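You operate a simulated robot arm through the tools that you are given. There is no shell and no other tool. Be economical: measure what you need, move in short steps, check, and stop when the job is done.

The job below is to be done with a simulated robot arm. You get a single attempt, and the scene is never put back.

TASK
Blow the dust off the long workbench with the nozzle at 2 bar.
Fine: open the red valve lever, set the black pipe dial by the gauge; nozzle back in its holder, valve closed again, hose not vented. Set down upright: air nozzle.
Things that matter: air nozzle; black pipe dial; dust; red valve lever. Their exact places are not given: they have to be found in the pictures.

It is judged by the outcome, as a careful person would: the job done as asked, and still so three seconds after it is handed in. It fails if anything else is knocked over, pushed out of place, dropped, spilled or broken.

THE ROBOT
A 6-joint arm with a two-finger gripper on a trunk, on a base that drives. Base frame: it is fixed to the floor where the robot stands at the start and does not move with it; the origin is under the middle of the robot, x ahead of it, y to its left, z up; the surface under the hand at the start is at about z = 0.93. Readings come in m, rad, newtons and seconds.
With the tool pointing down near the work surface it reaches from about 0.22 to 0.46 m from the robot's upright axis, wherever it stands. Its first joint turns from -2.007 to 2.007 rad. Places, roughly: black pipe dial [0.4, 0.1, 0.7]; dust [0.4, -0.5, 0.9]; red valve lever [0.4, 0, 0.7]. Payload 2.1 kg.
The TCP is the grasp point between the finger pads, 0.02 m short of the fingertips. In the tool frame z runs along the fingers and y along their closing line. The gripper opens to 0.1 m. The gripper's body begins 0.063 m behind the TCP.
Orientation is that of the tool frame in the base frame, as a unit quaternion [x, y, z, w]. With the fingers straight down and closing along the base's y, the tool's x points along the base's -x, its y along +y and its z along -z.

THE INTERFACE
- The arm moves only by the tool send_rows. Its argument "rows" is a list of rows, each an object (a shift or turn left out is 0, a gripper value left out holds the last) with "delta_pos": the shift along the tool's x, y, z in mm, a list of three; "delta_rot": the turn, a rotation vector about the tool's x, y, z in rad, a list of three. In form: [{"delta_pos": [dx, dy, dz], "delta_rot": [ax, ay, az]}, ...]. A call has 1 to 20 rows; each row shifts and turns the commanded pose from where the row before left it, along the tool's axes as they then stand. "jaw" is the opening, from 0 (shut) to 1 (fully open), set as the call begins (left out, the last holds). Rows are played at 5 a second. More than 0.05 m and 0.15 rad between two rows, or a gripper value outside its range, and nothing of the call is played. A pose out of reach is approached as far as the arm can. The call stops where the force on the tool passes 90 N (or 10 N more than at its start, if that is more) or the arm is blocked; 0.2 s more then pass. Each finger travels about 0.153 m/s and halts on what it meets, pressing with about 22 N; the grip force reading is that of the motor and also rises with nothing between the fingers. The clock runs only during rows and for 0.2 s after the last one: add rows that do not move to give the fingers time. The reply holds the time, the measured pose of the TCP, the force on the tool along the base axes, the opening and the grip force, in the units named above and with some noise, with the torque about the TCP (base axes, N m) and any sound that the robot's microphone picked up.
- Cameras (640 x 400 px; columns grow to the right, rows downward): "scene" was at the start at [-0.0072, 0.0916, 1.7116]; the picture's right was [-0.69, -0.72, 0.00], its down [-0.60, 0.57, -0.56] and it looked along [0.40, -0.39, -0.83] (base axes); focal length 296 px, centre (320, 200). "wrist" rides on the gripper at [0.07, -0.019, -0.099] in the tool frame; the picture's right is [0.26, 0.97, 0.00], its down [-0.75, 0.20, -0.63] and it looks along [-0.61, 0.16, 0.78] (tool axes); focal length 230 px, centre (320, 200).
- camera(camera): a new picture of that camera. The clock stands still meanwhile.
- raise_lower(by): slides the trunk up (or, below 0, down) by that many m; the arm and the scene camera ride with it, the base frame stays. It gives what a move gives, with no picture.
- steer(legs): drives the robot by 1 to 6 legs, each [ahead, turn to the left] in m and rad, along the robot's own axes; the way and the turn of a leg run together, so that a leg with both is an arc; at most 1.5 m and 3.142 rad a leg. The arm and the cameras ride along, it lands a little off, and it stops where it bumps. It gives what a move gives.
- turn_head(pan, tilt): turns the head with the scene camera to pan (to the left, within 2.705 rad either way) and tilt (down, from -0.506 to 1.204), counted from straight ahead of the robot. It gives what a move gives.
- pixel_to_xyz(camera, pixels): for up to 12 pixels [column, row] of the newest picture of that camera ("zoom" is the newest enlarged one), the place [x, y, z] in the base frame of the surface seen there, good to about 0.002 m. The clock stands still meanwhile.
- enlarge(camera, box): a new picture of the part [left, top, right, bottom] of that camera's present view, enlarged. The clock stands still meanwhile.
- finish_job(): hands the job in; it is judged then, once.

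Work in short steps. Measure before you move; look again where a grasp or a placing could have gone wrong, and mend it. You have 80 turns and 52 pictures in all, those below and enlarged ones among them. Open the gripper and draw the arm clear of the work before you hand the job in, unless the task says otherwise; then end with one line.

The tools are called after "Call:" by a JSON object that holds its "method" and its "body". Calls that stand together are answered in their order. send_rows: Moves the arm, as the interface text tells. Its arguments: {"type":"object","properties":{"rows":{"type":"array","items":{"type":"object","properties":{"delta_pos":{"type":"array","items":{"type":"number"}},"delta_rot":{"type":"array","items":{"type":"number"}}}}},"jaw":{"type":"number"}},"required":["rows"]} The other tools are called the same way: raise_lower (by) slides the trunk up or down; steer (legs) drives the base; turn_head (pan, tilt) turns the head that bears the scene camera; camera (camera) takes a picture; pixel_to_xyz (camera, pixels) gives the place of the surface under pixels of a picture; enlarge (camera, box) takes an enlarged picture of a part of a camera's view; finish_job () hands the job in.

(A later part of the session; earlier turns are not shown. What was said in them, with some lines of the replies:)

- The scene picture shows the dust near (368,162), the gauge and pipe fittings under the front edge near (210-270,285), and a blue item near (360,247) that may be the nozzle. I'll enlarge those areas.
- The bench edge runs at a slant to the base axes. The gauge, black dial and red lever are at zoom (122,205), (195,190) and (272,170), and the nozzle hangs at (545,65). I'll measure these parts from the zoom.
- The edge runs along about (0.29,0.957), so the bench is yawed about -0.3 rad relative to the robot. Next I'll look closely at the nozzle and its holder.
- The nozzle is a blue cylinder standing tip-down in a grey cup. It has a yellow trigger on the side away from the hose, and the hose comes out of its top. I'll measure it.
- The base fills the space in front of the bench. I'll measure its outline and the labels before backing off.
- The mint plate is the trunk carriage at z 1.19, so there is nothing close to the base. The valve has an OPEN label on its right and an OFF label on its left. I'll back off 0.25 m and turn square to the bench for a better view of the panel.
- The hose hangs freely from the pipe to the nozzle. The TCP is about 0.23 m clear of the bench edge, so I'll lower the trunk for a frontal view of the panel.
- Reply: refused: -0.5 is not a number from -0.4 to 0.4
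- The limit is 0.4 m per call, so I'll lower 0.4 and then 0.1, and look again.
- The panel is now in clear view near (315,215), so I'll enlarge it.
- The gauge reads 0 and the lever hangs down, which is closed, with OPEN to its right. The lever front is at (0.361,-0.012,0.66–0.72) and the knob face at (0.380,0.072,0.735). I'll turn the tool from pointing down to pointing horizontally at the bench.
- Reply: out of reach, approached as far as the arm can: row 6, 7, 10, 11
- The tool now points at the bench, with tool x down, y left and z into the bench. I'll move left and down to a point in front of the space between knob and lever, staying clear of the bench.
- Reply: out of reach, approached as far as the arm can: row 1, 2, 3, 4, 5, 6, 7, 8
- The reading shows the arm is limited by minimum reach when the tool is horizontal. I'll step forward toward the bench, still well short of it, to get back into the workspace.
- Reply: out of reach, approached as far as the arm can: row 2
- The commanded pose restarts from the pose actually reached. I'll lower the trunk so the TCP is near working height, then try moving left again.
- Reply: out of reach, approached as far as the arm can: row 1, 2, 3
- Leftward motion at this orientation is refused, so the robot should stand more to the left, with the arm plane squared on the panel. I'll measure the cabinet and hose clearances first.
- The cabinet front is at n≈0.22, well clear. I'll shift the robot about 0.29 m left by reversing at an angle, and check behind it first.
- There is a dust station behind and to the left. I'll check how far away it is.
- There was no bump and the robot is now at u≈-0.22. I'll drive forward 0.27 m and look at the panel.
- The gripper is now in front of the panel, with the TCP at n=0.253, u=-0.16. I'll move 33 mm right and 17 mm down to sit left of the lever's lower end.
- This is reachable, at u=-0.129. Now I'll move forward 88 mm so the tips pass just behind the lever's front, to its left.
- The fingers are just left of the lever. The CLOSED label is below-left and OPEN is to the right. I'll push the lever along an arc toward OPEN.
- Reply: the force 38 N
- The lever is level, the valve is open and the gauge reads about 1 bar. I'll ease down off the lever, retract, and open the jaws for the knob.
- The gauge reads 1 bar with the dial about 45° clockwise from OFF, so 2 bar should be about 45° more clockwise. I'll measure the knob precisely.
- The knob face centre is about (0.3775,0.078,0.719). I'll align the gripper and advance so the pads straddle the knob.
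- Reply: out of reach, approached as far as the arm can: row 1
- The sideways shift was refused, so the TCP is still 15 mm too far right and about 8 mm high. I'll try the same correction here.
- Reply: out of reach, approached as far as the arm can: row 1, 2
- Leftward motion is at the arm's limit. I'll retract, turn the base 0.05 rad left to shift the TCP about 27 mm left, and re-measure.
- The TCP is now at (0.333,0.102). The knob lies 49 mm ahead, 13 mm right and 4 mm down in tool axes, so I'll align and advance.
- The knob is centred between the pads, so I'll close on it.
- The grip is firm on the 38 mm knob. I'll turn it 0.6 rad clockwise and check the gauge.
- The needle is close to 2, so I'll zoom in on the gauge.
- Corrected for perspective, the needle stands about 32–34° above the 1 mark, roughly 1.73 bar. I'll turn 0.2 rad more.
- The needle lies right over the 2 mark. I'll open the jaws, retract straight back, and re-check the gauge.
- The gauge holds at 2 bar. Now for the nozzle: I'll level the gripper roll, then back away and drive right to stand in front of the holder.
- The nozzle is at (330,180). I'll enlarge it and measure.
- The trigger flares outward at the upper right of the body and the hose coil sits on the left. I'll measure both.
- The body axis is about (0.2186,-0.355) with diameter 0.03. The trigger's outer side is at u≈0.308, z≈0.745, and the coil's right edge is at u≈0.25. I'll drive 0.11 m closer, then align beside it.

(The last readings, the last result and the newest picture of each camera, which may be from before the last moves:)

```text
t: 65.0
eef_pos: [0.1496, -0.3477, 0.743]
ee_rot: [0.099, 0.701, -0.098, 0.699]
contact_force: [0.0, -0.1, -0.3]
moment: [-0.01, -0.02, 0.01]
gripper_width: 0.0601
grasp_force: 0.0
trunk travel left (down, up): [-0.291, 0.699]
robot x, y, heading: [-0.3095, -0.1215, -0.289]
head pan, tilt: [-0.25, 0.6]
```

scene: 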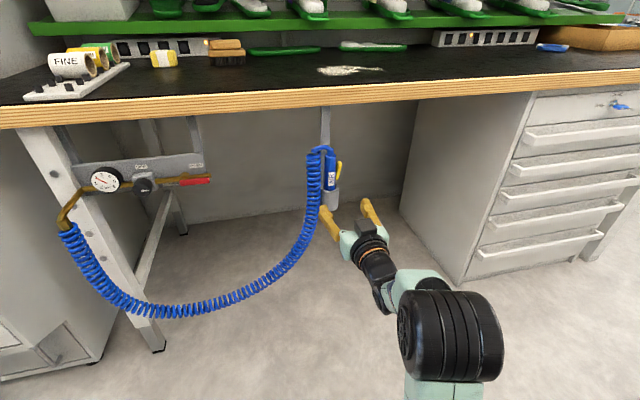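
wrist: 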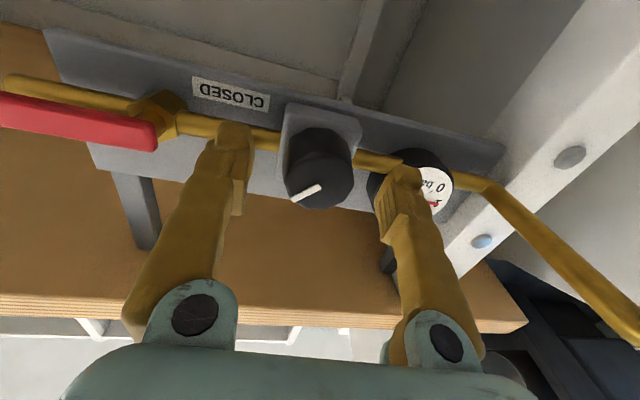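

The TCP is at n=0.245, u=0.289, z=0.743, as intended. I'll check the alignment in the wrist view before going in.

Call:
{"method": "camera", "body": {"camera": "wrist"}}

Call:
{"method": "enlarge", "body": {"camera": "scene", "box": [270, 140, 398, 220]}}

```text
21 pictures are left
```

wrist: 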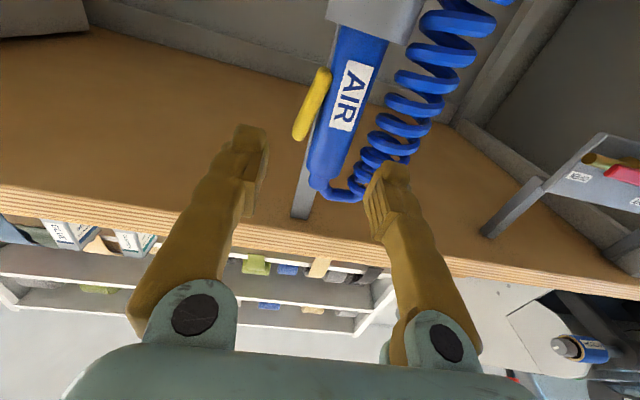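

```text
5.00 times, centred on (334, 180) of scene
```

zoom: 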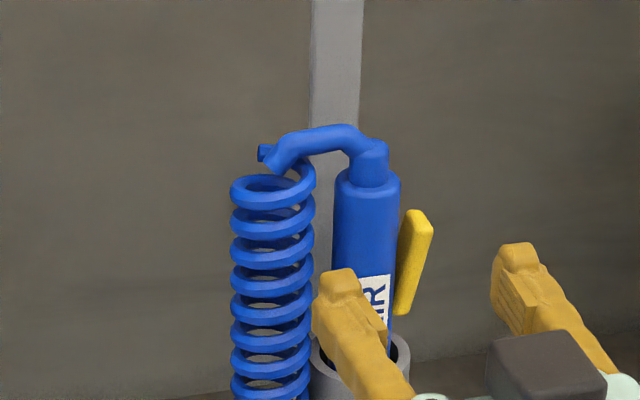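

I'll confirm with wrist measurements of the body edges, trigger tip and coil.

Call:
{"method": "pixel_to_xyz", "body": {"camera": "wrist", "pixels": [[345, 110], [330, 130], [362, 135], [335, 160], [302, 130], [312, 100], [297, 130], [387, 142], [378, 160], [373, 18]]}}

```text
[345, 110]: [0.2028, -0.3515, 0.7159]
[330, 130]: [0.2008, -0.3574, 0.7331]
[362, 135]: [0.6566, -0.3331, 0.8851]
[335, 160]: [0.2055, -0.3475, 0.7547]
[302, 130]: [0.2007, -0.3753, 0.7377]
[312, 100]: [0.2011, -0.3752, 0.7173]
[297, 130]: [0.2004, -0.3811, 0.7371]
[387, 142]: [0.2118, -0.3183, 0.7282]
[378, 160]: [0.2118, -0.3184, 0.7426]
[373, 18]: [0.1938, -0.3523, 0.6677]
```

Everything agrees: body left edge u≈0.262, coil u≈0.243, trigger u≈0.306. I'll advance 68 mm.

Call:
{"method": "send_rows", "body": {"rows": [{"delta_pos": [0, 0, 20]}, {"delta_pos": [0, 0, 20]}, {"delta_pos": [0, 0, 14]}, {"delta_pos": [0, 0, 14]}, {}]}}

Call:
{"method": "enlarge", "body": {"camera": "scene", "box": [270, 140, 398, 220]}}

```text
t: 66.2
eef_pos: [0.2145, -0.3662, 0.7422]
ee_rot: [0.1, 0.701, -0.099, 0.699]
contact_force: [-0.5, 0.6, 0.4]
moment: [-0.03, -0.01, -0.01]
gripper_width: 0.06
grasp_force: 0.1
trunk travel left (down, up): [-0.291, 0.699]
robot x, y, heading: [-0.3086, -0.1196, -0.293]
head pan, tilt: [-0.25, 0.6]
```

```text
5.00 times, centred on (334, 180) of scene
```

zoom: 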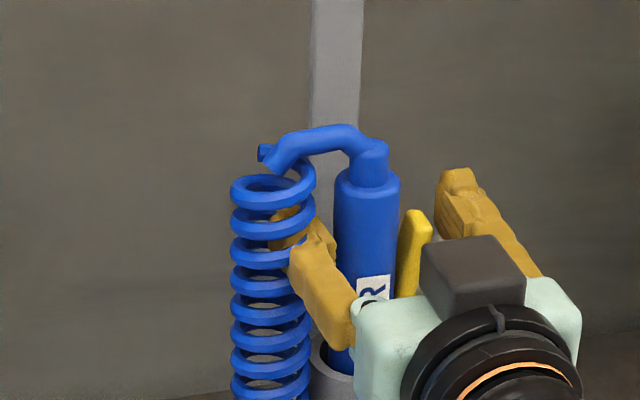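

The body and trigger sit between the fingers with no contact force. I'll close slowly and listen for air.

Call:
{"method": "send_rows", "body": {"rows": [{}, {}, {}], "jaw": 0}}

Call:
{"method": "enlarge", "body": {"camera": "scene", "box": [270, 140, 398, 220]}}

```text
t: 67.0
eef_pos: [0.2158, -0.3652, 0.7427]
ee_rot: [0.099, 0.7, -0.099, 0.7]
contact_force: [2.3, 1.1, 5.5]
moment: [0.05, -0.19, -0.04]
gripper_width: 0.0314
grasp_force: 21.8
trunk travel left (down, up): [-0.291, 0.699]
robot x, y, heading: [-0.3093, -0.1188, -0.288]
head pan, tilt: [-0.25, 0.6]
```

```text
5.00 times, centred on (334, 180) of scene
```

zoom: 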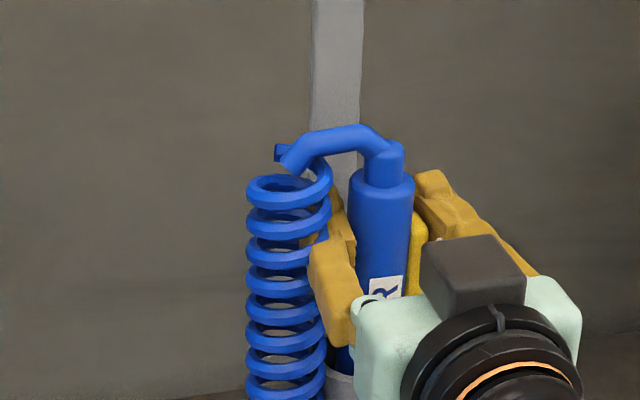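

The gripper holds body plus trigger at 31 mm with the trigger pressed in. I'll lift gently with the arm and watch the forces.

Call:
{"method": "send_rows", "body": {"rows": [{"delta_pos": [-15, 0, 0]}, {"delta_pos": [-20, 0, 0]}, {"delta_pos": [-20, 0, 0]}, {}]}}

Call:
{"method": "raise_lower", "body": {"by": 0.15}}

Call:
{"method": "camera", "body": {"camera": "scene"}}

```text
t: 68.0
eef_pos: [0.2161, -0.3664, 0.7976]
ee_rot: [0.098, 0.702, -0.098, 0.699]
contact_force: [0.6, 0.9, -1.1]
moment: [0.07, -0.01, 0.02]
gripper_width: 0.0313
grasp_force: 22.1
trunk travel left (down, up): [-0.291, 0.699]
robot x, y, heading: [-0.3093, -0.1185, -0.291]
head pan, tilt: [-0.25, 0.6]
```

```text
t: 69.8
eef_pos: [0.216, -0.3668, 0.947]
ee_rot: [0.099, 0.701, -0.098, 0.699]
contact_force: [-0.4, 1.1, -1.8]
moment: [-0.01, 0.03, 0.02]
gripper_width: 0.0309
grasp_force: 22.5
trunk travel left (down, up): [-0.441, 0.549]
robot x, y, heading: [-0.3119, -0.1187, -0.291]
head pan, tilt: [-0.25, 0.6]
```

```text
17 pictures are left
```

scene: 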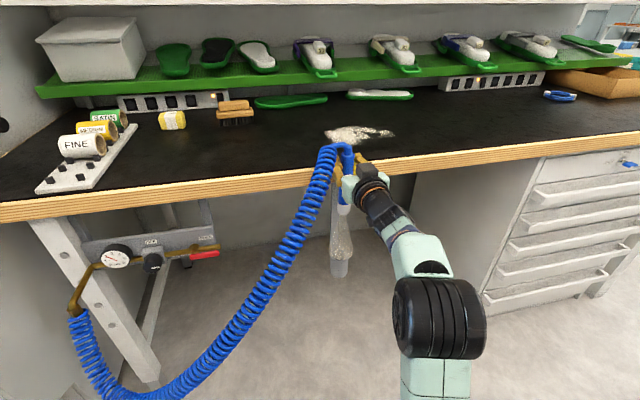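

A jet is visible under the nozzle, so it blows while held. I'll raise it above bench level and drive forward so the tip is over the dust's near left end.

Call:
{"method": "raise_lower", "body": {"by": 0.17}}

Call:
{"method": "steer", "body": {"legs": [[0.15, 0]]}}

Call:
{"method": "camera", "body": {"camera": "scene"}}

```text
t: 71.7
eef_pos: [0.2164, -0.366, 1.1175]
ee_rot: [0.099, 0.701, -0.098, 0.699]
contact_force: [-0.2, 0.6, -1.8]
moment: [0.0, 0.01, -0.01]
gripper_width: 0.0309
grasp_force: 21.8
trunk travel left (down, up): [-0.611, 0.379]
robot x, y, heading: [-0.3107, -0.1207, -0.291]
head pan, tilt: [-0.25, 0.6]
```

```text
t: 73.0
eef_pos: [0.3594, -0.4099, 1.1176]
ee_rot: [0.099, 0.702, -0.098, 0.699]
contact_force: [1.4, 0.2, -2.1]
moment: [-0.04, -0.01, 0.03]
gripper_width: 0.0308
grasp_force: 22.4
trunk travel left (down, up): [-0.611, 0.379]
robot x, y, heading: [-0.1723, -0.1605, -0.291]
head pan, tilt: [-0.25, 0.6]
```

```text
16 pictures are left
```

scene: 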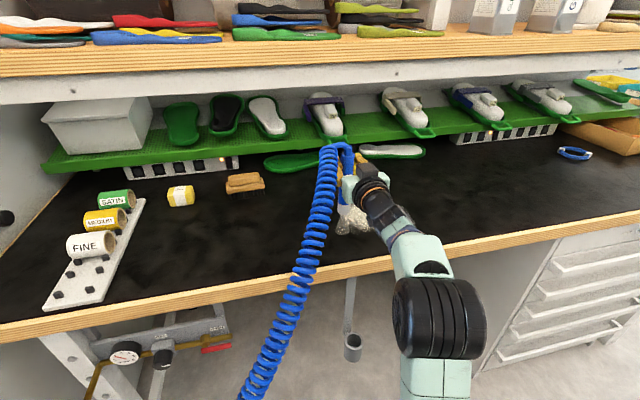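

White material shows under the nozzle at (350,215), mostly hidden by the gripper. I'll lower 25 mm and sweep the jet forward and then to the right over the dust area.

Call:
{"method": "send_rows", "body": {"rows": [{"delta_pos": [12, 0, 0]}, {"delta_pos": [13, 0, 10]}, {"delta_pos": [0, -10, 10]}, {"delta_pos": [0, -15, 10]}, {"delta_pos": [0, -15, 5]}, {"delta_pos": [0, -15, 0]}, {"delta_pos": [0, -15, 0]}, {"delta_pos": [0, -15, 0]}, {"delta_pos": [0, -15, 0]}, {"delta_pos": [0, -15, 0]}, {"delta_pos": [0, -15, 0]}, {"delta_pos": [0, -15, 0]}, {}]}}

Call:
{"method": "camera", "body": {"camera": "scene"}}

```text
t: 75.8
eef_pos: [0.3515, -0.5595, 1.0933]
ee_rot: [0.099, 0.702, -0.098, 0.699]
contact_force: [1.2, 0.9, -2.1]
moment: [-0.01, -0.02, -0.03]
gripper_width: 0.0309
grasp_force: 22.3
trunk travel left (down, up): [-0.611, 0.379]
robot x, y, heading: [-0.165, -0.1643, -0.291]
head pan, tilt: [-0.25, 0.6]
```

```text
15 pictures are left
```

scene: 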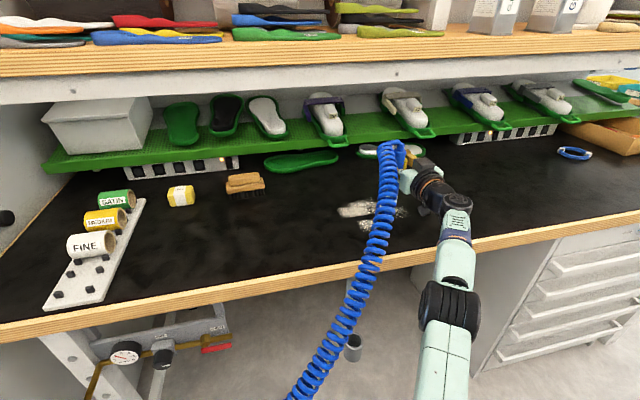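

The jet has cleared a strip, with patches left near (355,209), (368,224) and (397,212). I'll zoom in and measure those.

Call:
{"method": "enlarge", "body": {"camera": "scene", "box": [310, 180, 438, 260]}}

Call:
{"method": "pixel_to_xyz", "body": {"camera": "scene", "pixels": [[340, 210], [355, 209], [371, 206], [361, 224], [371, 226], [397, 209], [404, 213]]}}

```text
5.00 times, centred on (374, 220) of scene
```

zoom: 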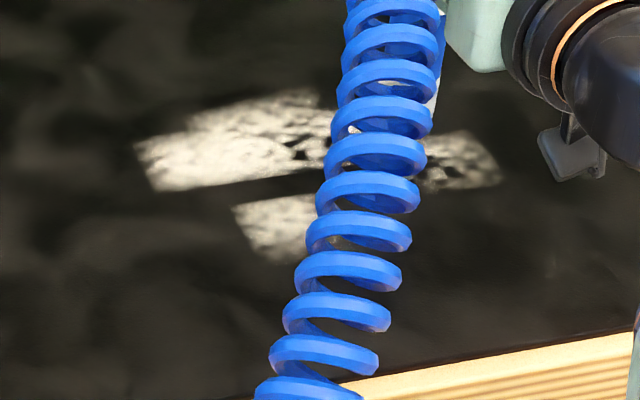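

```text
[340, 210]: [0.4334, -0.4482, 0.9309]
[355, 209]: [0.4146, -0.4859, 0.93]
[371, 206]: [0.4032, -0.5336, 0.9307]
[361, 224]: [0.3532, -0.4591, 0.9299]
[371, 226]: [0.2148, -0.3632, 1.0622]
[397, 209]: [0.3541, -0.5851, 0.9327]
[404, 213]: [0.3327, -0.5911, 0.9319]
```

The cleared strip is about ±20 mm around the jet path, directly under the TCP. Next I'll sweep to the right end at n=0.50, then back left at n=0.47.

Call:
{"method": "send_rows", "body": {"rows": [{"delta_pos": [0, -15, 0]}, {"delta_pos": [0, -15, 0]}, {"delta_pos": [0, -15, 0]}, {"delta_pos": [0, -13, 0]}, {"delta_pos": [0, 0, -15]}, {"delta_pos": [0, 0, -15]}, {"delta_pos": [0, 15, 0]}, {"delta_pos": [0, 15, 0]}, {"delta_pos": [0, 15, 0]}, {"delta_pos": [0, 15, 0]}, {"delta_pos": [0, 15, 0]}, {"delta_pos": [0, 15, 0]}, {"delta_pos": [0, 15, 0]}, {"delta_pos": [0, 15, 0]}, {"delta_pos": [0, 15, 0]}, {"delta_pos": [0, 15, 0]}, {"delta_pos": [0, 15, 0]}, {"delta_pos": [0, 15, 0]}, {}]}}

```text
t: 79.8
eef_pos: [0.3492, -0.4002, 1.0853]
ee_rot: [0.099, 0.702, -0.098, 0.699]
contact_force: [-0.4, -1.0, -2.2]
moment: [-0.01, -0.02, 0.01]
gripper_width: 0.0308
grasp_force: 22.2
out of reach, approached as far as the arm can: row 1, 2, 3, 4
trunk travel left (down, up): [-0.611, 0.379]
robot x, y, heading: [-0.1669, -0.1618, -0.289]
head pan, tilt: [-0.25, 0.6]
```

The right end was out of reach from here. I'll drive 0.085 m forward and sweep right along n≈0.54.

Call:
{"method": "steer", "body": {"legs": [[0.085, 0]]}}

Call:
{"method": "send_rows", "body": {"rows": [{"delta_pos": [0, 0, 5]}, {"delta_pos": [0, -15, 0]}, {"delta_pos": [0, -15, 0]}, {"delta_pos": [0, -15, 0]}, {"delta_pos": [0, -15, 0]}, {"delta_pos": [0, -15, 0]}, {"delta_pos": [0, -15, 0]}, {"delta_pos": [0, -15, 0]}, {"delta_pos": [0, -15, 0]}, {"delta_pos": [0, -15, 0]}, {"delta_pos": [0, -15, 0]}, {"delta_pos": [0, -15, 0]}, {"delta_pos": [0, -15, 0]}, {"delta_pos": [0, -15, 0]}, {}]}}

Call:
{"method": "camera", "body": {"camera": "scene"}}

```text
t: 80.9
eef_pos: [0.4295, -0.4249, 1.0857]
ee_rot: [0.099, 0.702, -0.098, 0.698]
contact_force: [-0.2, -0.4, -1.5]
moment: [0.02, 0.0, 0.01]
gripper_width: 0.0306
grasp_force: 21.6
trunk travel left (down, up): [-0.611, 0.379]
robot x, y, heading: [-0.0868, -0.1814, -0.293]
head pan, tilt: [-0.25, 0.6]
```

```text
t: 84.1
eef_pos: [0.381, -0.6139, 1.0871]
ee_rot: [0.098, 0.701, -0.098, 0.699]
contact_force: [-0.3, -0.9, -1.4]
moment: [0.02, 0.02, -0.03]
gripper_width: 0.0307
grasp_force: 22.0
trunk travel left (down, up): [-0.611, 0.379]
robot x, y, heading: [-0.0874, -0.1896, -0.295]
head pan, tilt: [-0.25, 0.6]
```

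```text
13 pictures are left
```

scene: 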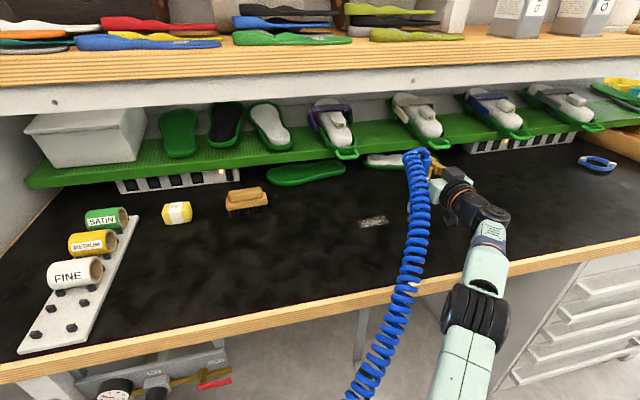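

Only a small patch is left at (373,221), and the right end is hidden behind the hose. I'll measure the patch while the arm is here.

Call:
{"method": "pixel_to_xyz", "body": {"camera": "scene", "pixels": [[360, 224], [373, 221], [387, 217], [373, 227], [386, 222]]}}

```text
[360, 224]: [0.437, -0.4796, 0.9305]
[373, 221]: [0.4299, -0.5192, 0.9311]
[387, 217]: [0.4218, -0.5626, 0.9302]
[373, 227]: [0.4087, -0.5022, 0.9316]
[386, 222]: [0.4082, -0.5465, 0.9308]
```

The remaining patch lies at n≈0.56–0.57, u 0.33–0.42. I'll dip back to clear the right end, then go to n≈0.57 and sweep left.

Call:
{"method": "send_rows", "body": {"rows": [{"delta_pos": [0, 0, -15]}, {"delta_pos": [0, 0, -15]}, {"delta_pos": [0, 0, -15]}, {"delta_pos": [0, -12, -15]}, {"delta_pos": [0, 0, 15]}, {"delta_pos": [0, 0, 15]}, {"delta_pos": [0, 0, 15]}, {"delta_pos": [0, 0, 15]}, {"delta_pos": [0, 6, 15]}, {"delta_pos": [0, 16, 12]}, {"delta_pos": [0, 17, 0]}, {"delta_pos": [0, 16, 0]}, {"delta_pos": [0, 16, 0]}, {"delta_pos": [0, 16, 0]}, {"delta_pos": [0, 16, 0]}, {"delta_pos": [0, 16, 0]}, {"delta_pos": [0, 16, 0]}, {"delta_pos": [0, 16, 0]}, {"delta_pos": [0, 16, 0]}, {}]}}

Call:
{"method": "camera", "body": {"camera": "scene"}}

```text
t: 88.3
eef_pos: [0.489, -0.5226, 1.105]
ee_rot: [0.098, 0.702, -0.097, 0.699]
contact_force: [0.2, 0.1, -1.7]
moment: [-0.02, 0.0, 0.01]
gripper_width: 0.0305
grasp_force: 22.4
out of reach, approached as far as the arm can: row 9, 11, 12, 13, 14, 15, 16, 17, 18, 19
trunk travel left (down, up): [-0.611, 0.379]
robot x, y, heading: [-0.0875, -0.1875, -0.294]
head pan, tilt: [-0.25, 0.6]
```

```text
12 pictures are left
```

scene: 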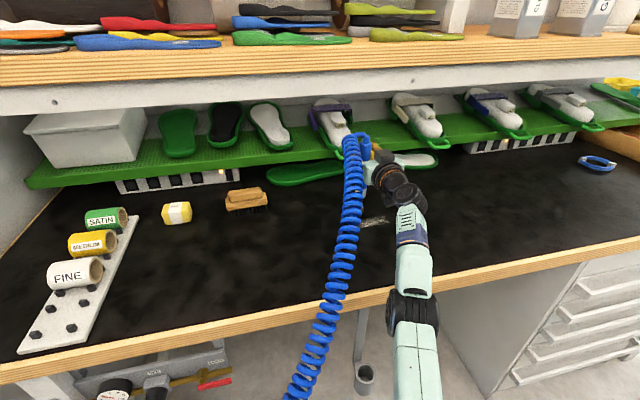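

The limit pushed the TCP out to n=0.62, and a thin strip remains near (373,220). I'll pull back to n≈0.565 and sweep right over it.

Call:
{"method": "send_rows", "body": {"rows": [{"delta_pos": [0, 0, -15]}, {"delta_pos": [0, 0, -15]}, {"delta_pos": [5, 0, -15]}, {"delta_pos": [5, 0, -10]}, {"delta_pos": [5, -12, 0]}, {"delta_pos": [5, -12, 0]}, {"delta_pos": [0, -12, 0]}, {"delta_pos": [0, -12, 0]}, {"delta_pos": [0, -12, 0]}, {"delta_pos": [0, -12, 0]}, {"delta_pos": [0, -12, 0]}, {}]}}

Call:
{"method": "camera", "body": {"camera": "scene"}}

```text
t: 90.9
eef_pos: [0.4038, -0.6097, 1.0839]
ee_rot: [0.1, 0.702, -0.099, 0.699]
contact_force: [0.1, -0.5, -2.5]
moment: [0.01, -0.02, -0.02]
gripper_width: 0.0307
grasp_force: 21.6
out of reach, approached as far as the arm can: row 1, 2, 3, 4, 6, 7, 8, 9, 10, 11
trunk travel left (down, up): [-0.611, 0.379]
robot x, y, heading: [-0.0899, -0.1887, -0.29]
head pan, tilt: [-0.25, 0.6]
```

```text
11 pictures are left
```

scene: 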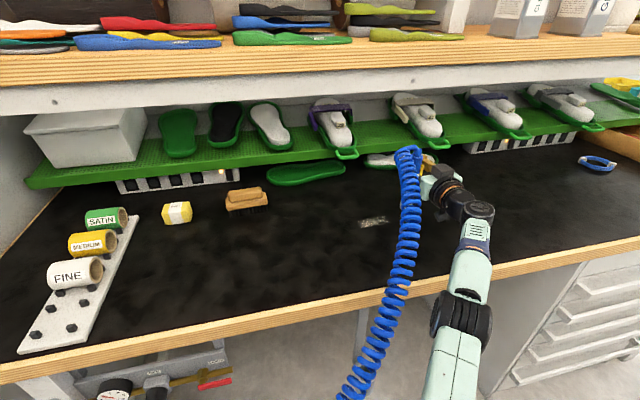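

The strip is still there because the arm's reach limit bends the path. I'll pull the arm back 22 mm, drive the base 22 mm forward to keep n≈0.565, and sweep left.

Call:
{"method": "send_rows", "body": {"rows": [{"delta_pos": [0, 0, -11]}, {"delta_pos": [0, 0, -13]}, {}]}}

Call:
{"method": "steer", "body": {"legs": [[0.025, 0]]}}

Call:
{"method": "send_rows", "body": {"rows": [{"delta_pos": [0, 12, 0]}, {"delta_pos": [0, 12, 0]}, {"delta_pos": [0, 12, 0]}, {"delta_pos": [0, 12, 0]}, {"delta_pos": [0, 12, 0]}, {"delta_pos": [0, 12, 0]}, {"delta_pos": [0, 12, 0]}, {"delta_pos": [0, 12, 0]}, {"delta_pos": [0, 12, 0]}, {"delta_pos": [0, 12, 0]}, {"delta_pos": [0, 12, 0]}, {"delta_pos": [0, 12, 0]}, {"delta_pos": [0, 12, 0]}, {}]}}

Call:
{"method": "camera", "body": {"camera": "scene"}}

```text
t: 91.7
eef_pos: [0.3803, -0.6044, 1.0842]
ee_rot: [0.099, 0.701, -0.098, 0.7]
contact_force: [-0.4, 0.3, -1.9]
moment: [0.0, -0.02, 0.0]
gripper_width: 0.0306
grasp_force: 22.3
trunk travel left (down, up): [-0.611, 0.379]
robot x, y, heading: [-0.0857, -0.1846, -0.286]
head pan, tilt: [-0.25, 0.6]
```

```text
t: 92.5
eef_pos: [0.4033, -0.6106, 1.0843]
ee_rot: [0.099, 0.701, -0.098, 0.699]
contact_force: [-0.8, -0.4, -2.5]
moment: [0.0, -0.02, -0.02]
gripper_width: 0.0309
grasp_force: 22.0
trunk travel left (down, up): [-0.611, 0.379]
robot x, y, heading: [-0.0614, -0.1917, -0.293]
head pan, tilt: [-0.25, 0.6]
```

```text
t: 95.5
eef_pos: [0.4476, -0.4604, 1.0841]
ee_rot: [0.099, 0.701, -0.098, 0.699]
contact_force: [-0.8, -1.2, -1.3]
moment: [0.01, 0.02, -0.03]
gripper_width: 0.0304
grasp_force: 21.9
trunk travel left (down, up): [-0.611, 0.379]
robot x, y, heading: [-0.0637, -0.1897, -0.292]
head pan, tilt: [-0.25, 0.6]
```

```text
10 pictures are left
```

scene: 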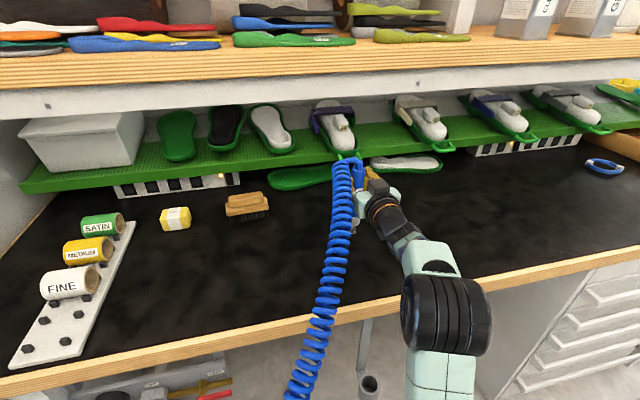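

The dust looks gone apart from spots hidden by the hose and arm. I'll drive back 0.25 m towards the holder line and check the bench again.

Call:
{"method": "steer", "body": {"legs": [[-0.25, 0]]}}

Call:
{"method": "camera", "body": {"camera": "scene"}}

```text
t: 97.3
eef_pos: [0.208, -0.3884, 1.084]
ee_rot: [0.099, 0.702, -0.098, 0.699]
contact_force: [-0.3, -0.4, -2.7]
moment: [-0.01, 0.0, -0.01]
gripper_width: 0.0306
grasp_force: 22.3
trunk travel left (down, up): [-0.611, 0.379]
robot x, y, heading: [-0.3002, -0.1166, -0.293]
head pan, tilt: [-0.25, 0.6]
```

```text
9 pictures are left
```

scene: 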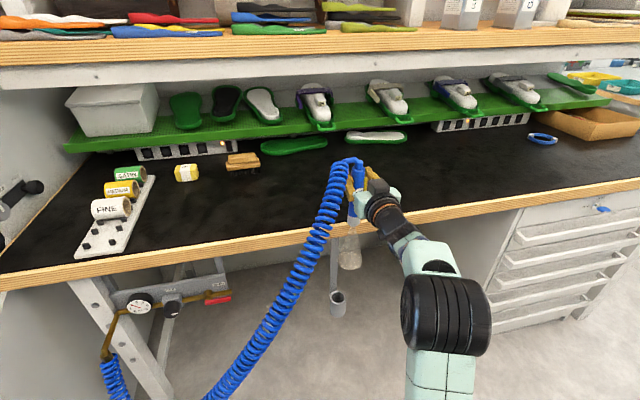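

The visible bench surface is clean. Next I'll align the TCP exactly over the lift-out spot (0.216,-0.366), which means 24 mm left and 1 mm forward.

Call:
{"method": "send_rows", "body": {"rows": [{"delta_pos": [0, 12, 0]}, {"delta_pos": [0, 11.9, 1.4]}, {}, {}]}}

Call:
{"method": "raise_lower", "body": {"by": -0.22}}

```text
t: 98.3
eef_pos: [0.2164, -0.3654, 1.084]
ee_rot: [0.099, 0.701, -0.098, 0.699]
contact_force: [1.1, 0.6, -1.7]
moment: [-0.02, 0.02, 0.01]
gripper_width: 0.0303
grasp_force: 22.3
trunk travel left (down, up): [-0.611, 0.379]
robot x, y, heading: [-0.3008, -0.1189, -0.29]
head pan, tilt: [-0.25, 0.6]
```

```text
t: 100.7
eef_pos: [0.2164, -0.3658, 0.8653]
ee_rot: [0.099, 0.702, -0.098, 0.699]
contact_force: [-1.1, 0.5, -0.6]
moment: [-0.04, -0.03, 0.04]
gripper_width: 0.0304
grasp_force: 22.0
trunk travel left (down, up): [-0.391, 0.599]
robot x, y, heading: [-0.3013, -0.1201, -0.289]
head pan, tilt: [-0.25, 0.6]
```

The TCP is directly over the holder. I'll look at the tip against the cup before lowering.

Call:
{"method": "enlarge", "body": {"camera": "scene", "box": [296, 150, 392, 210]}}

```text
6.67 times, centred on (344, 180) of scene
```

zoom: 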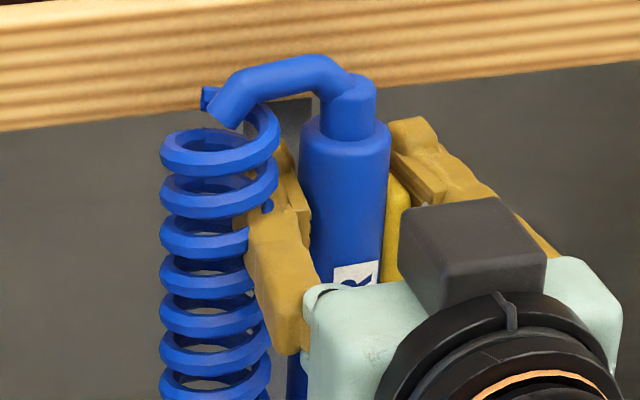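

The nozzle sits upright in the grip. I'll lower with the arm in small rows along the same path, watching the forces.

Call:
{"method": "send_rows", "body": {"rows": [{"delta_pos": [15, 0, 0]}, {"delta_pos": [15, 0, 0]}, {"delta_pos": [15, 0, 0]}, {"delta_pos": [15, 0, 0]}, {"delta_pos": [10, 0, 0]}, {}]}}

Call:
{"method": "send_rows", "body": {"rows": [{"delta_pos": [10, 0, 0]}, {"delta_pos": [10, 0, 0]}, {"delta_pos": [8, 0, 0]}, {}]}}

Call:
{"method": "camera", "body": {"camera": "wrist"}}

```text
t: 102.1
eef_pos: [0.2158, -0.3651, 0.7929]
ee_rot: [0.098, 0.701, -0.098, 0.699]
contact_force: [3.5, 1.3, -1.0]
moment: [0.18, -0.58, -0.05]
gripper_width: 0.0303
grasp_force: 22.2
trunk travel left (down, up): [-0.391, 0.599]
robot x, y, heading: [-0.3012, -0.1206, -0.292]
head pan, tilt: [-0.25, 0.6]
```

```text
t: 103.1
eef_pos: [0.2168, -0.366, 0.7657]
ee_rot: [0.1, 0.701, -0.099, 0.699]
contact_force: [4.9, 0.4, -1.0]
moment: [0.09, -0.48, 0.01]
gripper_width: 0.0301
grasp_force: 22.3
trunk travel left (down, up): [-0.391, 0.599]
robot x, y, heading: [-0.3012, -0.1207, -0.296]
head pan, tilt: [-0.25, 0.6]
```

```text
7 pictures are left
```

wrist: 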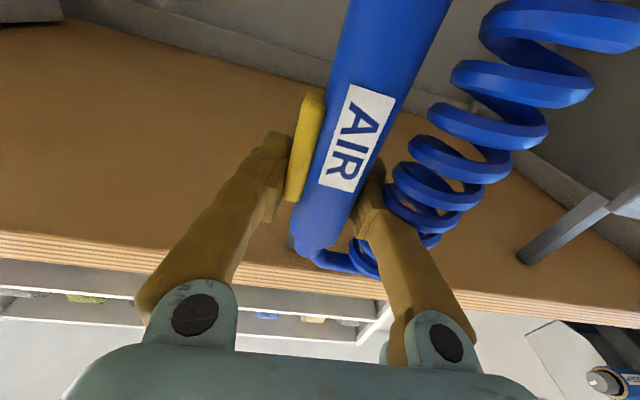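

It is entering the cup with a light 5 N side force towards the bench. I'll shift 1.5 mm forward and keep lowering to the original height.

Call:
{"method": "send_rows", "body": {"rows": [{"delta_pos": [0, 0, 1.5]}, {"delta_pos": [8, 0, 0]}, {"delta_pos": [8, 0, 0]}, {"delta_pos": [5, 0, 0]}, {}]}}

```text
t: 104.3
eef_pos: [0.2177, -0.3657, 0.745]
ee_rot: [0.099, 0.702, -0.098, 0.699]
contact_force: [-0.5, 2.3, -1.4]
moment: [0.22, -0.03, 0.06]
gripper_width: 0.0303
grasp_force: 21.8
trunk travel left (down, up): [-0.391, 0.599]
robot x, y, heading: [-0.3026, -0.1222, -0.292]
head pan, tilt: [-0.25, 0.6]
```

No vertical reaction yet, so I'll lower a few more millimetres to feel the seat.

Call:
{"method": "send_rows", "body": {"rows": [{"delta_pos": [2, 0, 0]}, {"delta_pos": [2, 0, 0]}, {}]}}

```text
t: 105.1
eef_pos: [0.2157, -0.3656, 0.7435]
ee_rot: [0.098, 0.699, -0.099, 0.701]
contact_force: [3.5, 1.0, 5.4]
moment: [0.02, -0.29, -0.01]
gripper_width: 0.0304
grasp_force: 21.8
trunk travel left (down, up): [-0.391, 0.599]
robot x, y, heading: [-0.3031, -0.1225, -0.291]
head pan, tilt: [-0.25, 0.6]
```

The nozzle is seated: a 5 N upward reaction at z=0.743, the same as at pickup. I'll open to 60 mm, withdraw straight back, then look.

Call:
{"method": "send_rows", "body": {"rows": [{}, {}, {}, {"delta_pos": [0, 0, -20]}, {"delta_pos": [0, 0, -25]}, {"delta_pos": [0, 0, -25]}, {"delta_pos": [0, 0, -30]}, {}], "jaw": 0.6}}

Call:
{"method": "camera", "body": {"camera": "scene"}}

```text
t: 106.9
eef_pos: [0.1222, -0.3443, 0.7477]
ee_rot: [0.1, 0.702, -0.096, 0.699]
contact_force: [0.3, -1.4, -0.3]
moment: [-0.02, 0.01, 0.01]
gripper_width: 0.0599
grasp_force: 0.1
out of reach, approached as far as the arm can: row 7
trunk travel left (down, up): [-0.391, 0.599]
robot x, y, heading: [-0.3015, -0.1221, -0.292]
head pan, tilt: [-0.25, 0.6]
```

```text
6 pictures are left
```

scene: 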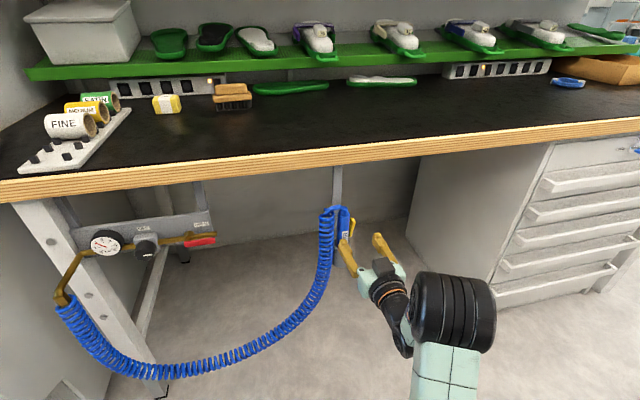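

The whole bench is clean and the nozzle stands in its cup. I'll close the jaws and drive back in front of the valve along the same reversed route.

Call:
{"method": "send_rows", "body": {"rows": [{}, {}], "jaw": 0}}

Call:
{"method": "steer", "body": {"legs": [[-0.12, 0], [0, -1.22], [-0.437, 0], [0, 1.215], [0.24, 0]]}}

Call:
{"method": "turn_head", "body": {"pan": -0.1, "tilt": 0.6}}

```text
t: 107.5
eef_pos: [0.1216, -0.3426, 0.7475]
ee_rot: [0.1, 0.702, -0.096, 0.699]
contact_force: [0.4, 0.2, 0.5]
moment: [-0.01, 0.01, -0.03]
gripper_width: 0.0
grasp_force: 21.9
trunk travel left (down, up): [-0.391, 0.599]
robot x, y, heading: [-0.3015, -0.119, -0.287]
head pan, tilt: [-0.25, 0.6]
```

```text
t: 118.5
eef_pos: [0.2133, 0.0694, 0.7476]
ee_rot: [0.095, 0.702, -0.091, 0.7]
contact_force: [-0.5, 0.0, 0.4]
moment: [-0.02, -0.02, 0.01]
gripper_width: 0.0
grasp_force: 22.3
trunk travel left (down, up): [-0.391, 0.599]
robot x, y, heading: [-0.2143, 0.2863, -0.281]
head pan, tilt: [-0.25, 0.6]
```

```text
t: 119.2
eef_pos: [0.2124, 0.0706, 0.7473]
ee_rot: [0.094, 0.703, -0.09, 0.699]
contact_force: [-0.5, 0.3, 0.3]
moment: [-0.02, -0.04, -0.01]
gripper_width: 0.0
grasp_force: 21.8
trunk travel left (down, up): [-0.391, 0.599]
robot x, y, heading: [-0.2116, 0.2846, -0.284]
head pan, tilt: [-0.099, 0.6]
```

The TCP is at n=0.183, u=-0.129. I'll move up and right to sit above the outer part of the lever (u≈-0.045, z≈0.762), still well in front of it.

Call:
{"method": "send_rows", "body": {"rows": [{"delta_pos": [-5, -10, 30]}, {"delta_pos": [-5, -25, 20]}, {"delta_pos": [-5, -25, 20]}, {"delta_pos": [0, -28, 10]}, {}]}}

Call:
{"method": "enlarge", "body": {"camera": "scene", "box": [300, 140, 460, 240]}}

```text
t: 120.4
eef_pos: [0.2683, -0.0372, 0.7626]
ee_rot: [0.096, 0.702, -0.092, 0.699]
contact_force: [-0.4, 0.0, -0.9]
moment: [-0.02, -0.01, -0.01]
gripper_width: 0.0
grasp_force: 22.3
trunk travel left (down, up): [-0.391, 0.599]
robot x, y, heading: [-0.2136, 0.2865, -0.281]
head pan, tilt: [-0.099, 0.6]
```

```text
4.00 times, centred on (380, 190) of scene
```

zoom: 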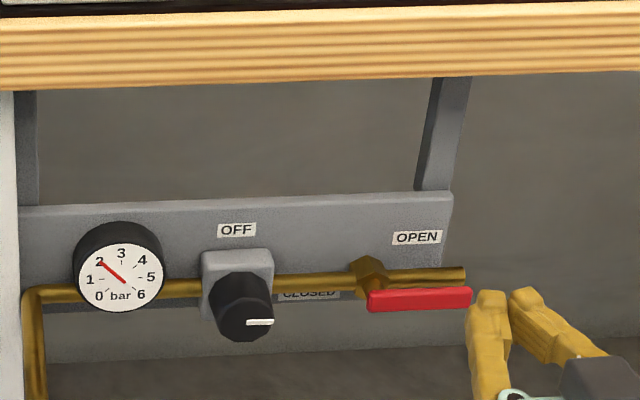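

Gauge still at 2 bar. I'll measure the lever in this view before pushing it down.

Call:
{"method": "pixel_to_xyz", "body": {"camera": "zoom", "pixels": [[380, 300], [420, 298], [462, 296], [420, 292], [420, 306], [370, 275], [400, 277]]}}

```text
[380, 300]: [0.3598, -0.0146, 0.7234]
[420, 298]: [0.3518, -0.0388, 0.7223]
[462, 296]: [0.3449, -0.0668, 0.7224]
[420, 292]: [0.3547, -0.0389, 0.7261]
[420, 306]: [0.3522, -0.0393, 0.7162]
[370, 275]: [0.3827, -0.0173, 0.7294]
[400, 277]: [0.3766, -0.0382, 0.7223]
```

The lever lies at z≈0.722, spanning u -0.098 to -0.033. I'll go in above it, then press down and left along the arc to CLOSED.

Call:
{"method": "send_rows", "body": {"rows": [{"delta_pos": [0, -1, 25]}, {"delta_pos": [0, -1, 25]}, {"delta_pos": [0, 0, 24]}, {"delta_pos": [10, 3, 0]}, {"delta_pos": [11.6, 2, 0]}, {"delta_pos": [12.3, -3.4, 0]}, {"delta_pos": [12.7, 0, 0]}, {"delta_pos": [12.4, 3.3, 0]}, {"delta_pos": [11.1, 6.2, 0]}, {"delta_pos": [9.1, 8.9, 0]}, {"delta_pos": [6.4, 12.1, 0]}, {"delta_pos": [0, 4, 0]}, {}]}}

Call:
{"method": "enlarge", "body": {"camera": "scene", "box": [300, 140, 460, 240]}}

```text
t: 123.2
eef_pos: [0.3422, -0.03, 0.6777]
ee_rot: [0.1, 0.7, -0.09, 0.701]
contact_force: [-17.5, -31.3, 5.8]
moment: [-0.24, -0.26, -0.37]
gripper_width: 0.0
grasp_force: 22.0
trunk travel left (down, up): [-0.391, 0.599]
robot x, y, heading: [-0.2112, 0.2895, -0.289]
head pan, tilt: [-0.099, 0.6]
```

```text
4.00 times, centred on (380, 190) of scene
```

zoom: 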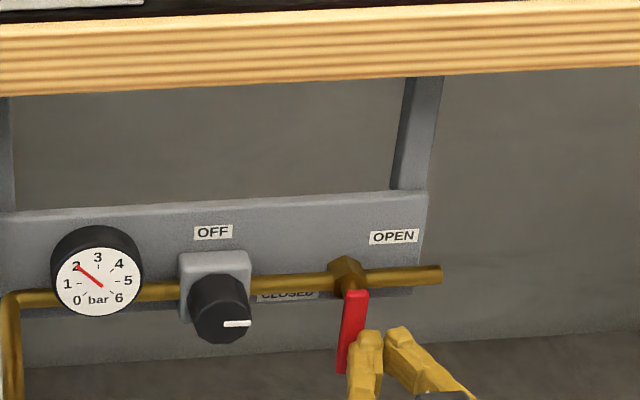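

The lever is down against its stop, and the gauge still shows 2 bar, so the hose is not vented. I'll ease right, draw the arm back, open the jaws, and check one last time.

Call:
{"method": "send_rows", "body": {"rows": [{"delta_pos": [0, -12, 0]}, {"delta_pos": [0, 0, -30]}, {"delta_pos": [0, 0, -35]}, {"delta_pos": [0, 0, -20]}, {}]}}

Call:
{"method": "steer", "body": {"legs": [[-0.15, 0]]}}

Call:
{"method": "send_rows", "body": {"rows": [{}, {}], "jaw": 1}}

Call:
{"method": "turn_head", "body": {"pan": -0.35, "tilt": 0.5}}

Call:
{"method": "camera", "body": {"camera": "scene"}}

```text
t: 124.4
eef_pos: [0.2619, -0.012, 0.6767]
ee_rot: [0.095, 0.702, -0.092, 0.7]
contact_force: [-0.2, 0.1, 0.3]
moment: [-0.02, 0.0, 0.0]
gripper_width: 0.0
grasp_force: 22.6
trunk travel left (down, up): [-0.391, 0.599]
robot x, y, heading: [-0.213, 0.2857, -0.279]
head pan, tilt: [-0.099, 0.6]
```

```text
t: 125.7
eef_pos: [0.1187, 0.03, 0.6768]
ee_rot: [0.095, 0.702, -0.091, 0.7]
contact_force: [-0.6, 0.7, -0.3]
moment: [-0.01, 0.04, 0.0]
gripper_width: 0.0
grasp_force: 21.8
trunk travel left (down, up): [-0.391, 0.599]
robot x, y, heading: [-0.3585, 0.326, -0.276]
head pan, tilt: [-0.099, 0.6]
```

```text
t: 126.3
eef_pos: [0.1192, 0.0286, 0.6759]
ee_rot: [0.094, 0.702, -0.09, 0.7]
contact_force: [-0.3, 0.1, -1.0]
moment: [0.0, 0.0, -0.01]
gripper_width: 0.1001
grasp_force: 0.0
trunk travel left (down, up): [-0.391, 0.599]
robot x, y, heading: [-0.3549, 0.3269, -0.274]
head pan, tilt: [-0.099, 0.6]
```

```text
t: 127.1
eef_pos: [0.1191, 0.0304, 0.6768]
ee_rot: [0.095, 0.703, -0.091, 0.699]
contact_force: [-0.6, 0.0, -0.6]
moment: [0.03, -0.02, 0.01]
gripper_width: 0.0999
grasp_force: 0.1
trunk travel left (down, up): [-0.391, 0.599]
robot x, y, heading: [-0.3584, 0.3261, -0.275]
head pan, tilt: [-0.351, 0.499]
```

```text
3 pictures are left
```

scene: 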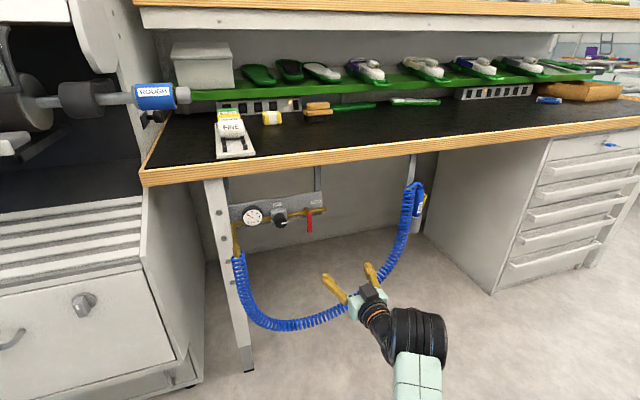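

I'll check the nozzle and the valve closely, and also the bench surface.

Call:
{"method": "enlarge", "body": {"camera": "scene", "box": [380, 165, 460, 245]}}

Call:
{"method": "enlarge", "body": {"camera": "scene", "box": [230, 185, 340, 250]}}

```text
5.00 times, centred on (420, 205) of scene
```

zoom: 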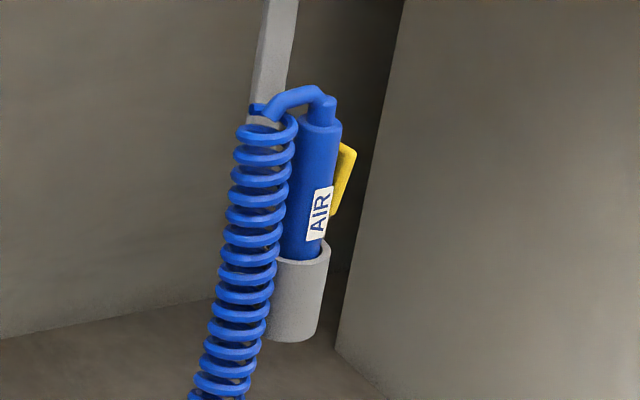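

```text
5.82 times, centred on (285, 218) of scene
```

zoom: 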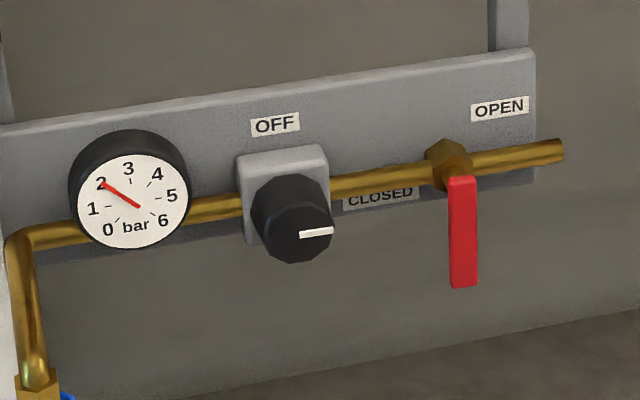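

The nozzle is in its cup with the trigger released, the lever is straight down (closed), the gauge holds 2 bar and the bench is clean. I'm handing the job in.

Call:
{"method": "finish_job", "body": {}}

```text
The job is handed in.
```

The dust is blown off the bench at 2 bar, the nozzle is upright in its holder, the valve is closed, and the hose still holds pressure at 2 bar on the gauge.
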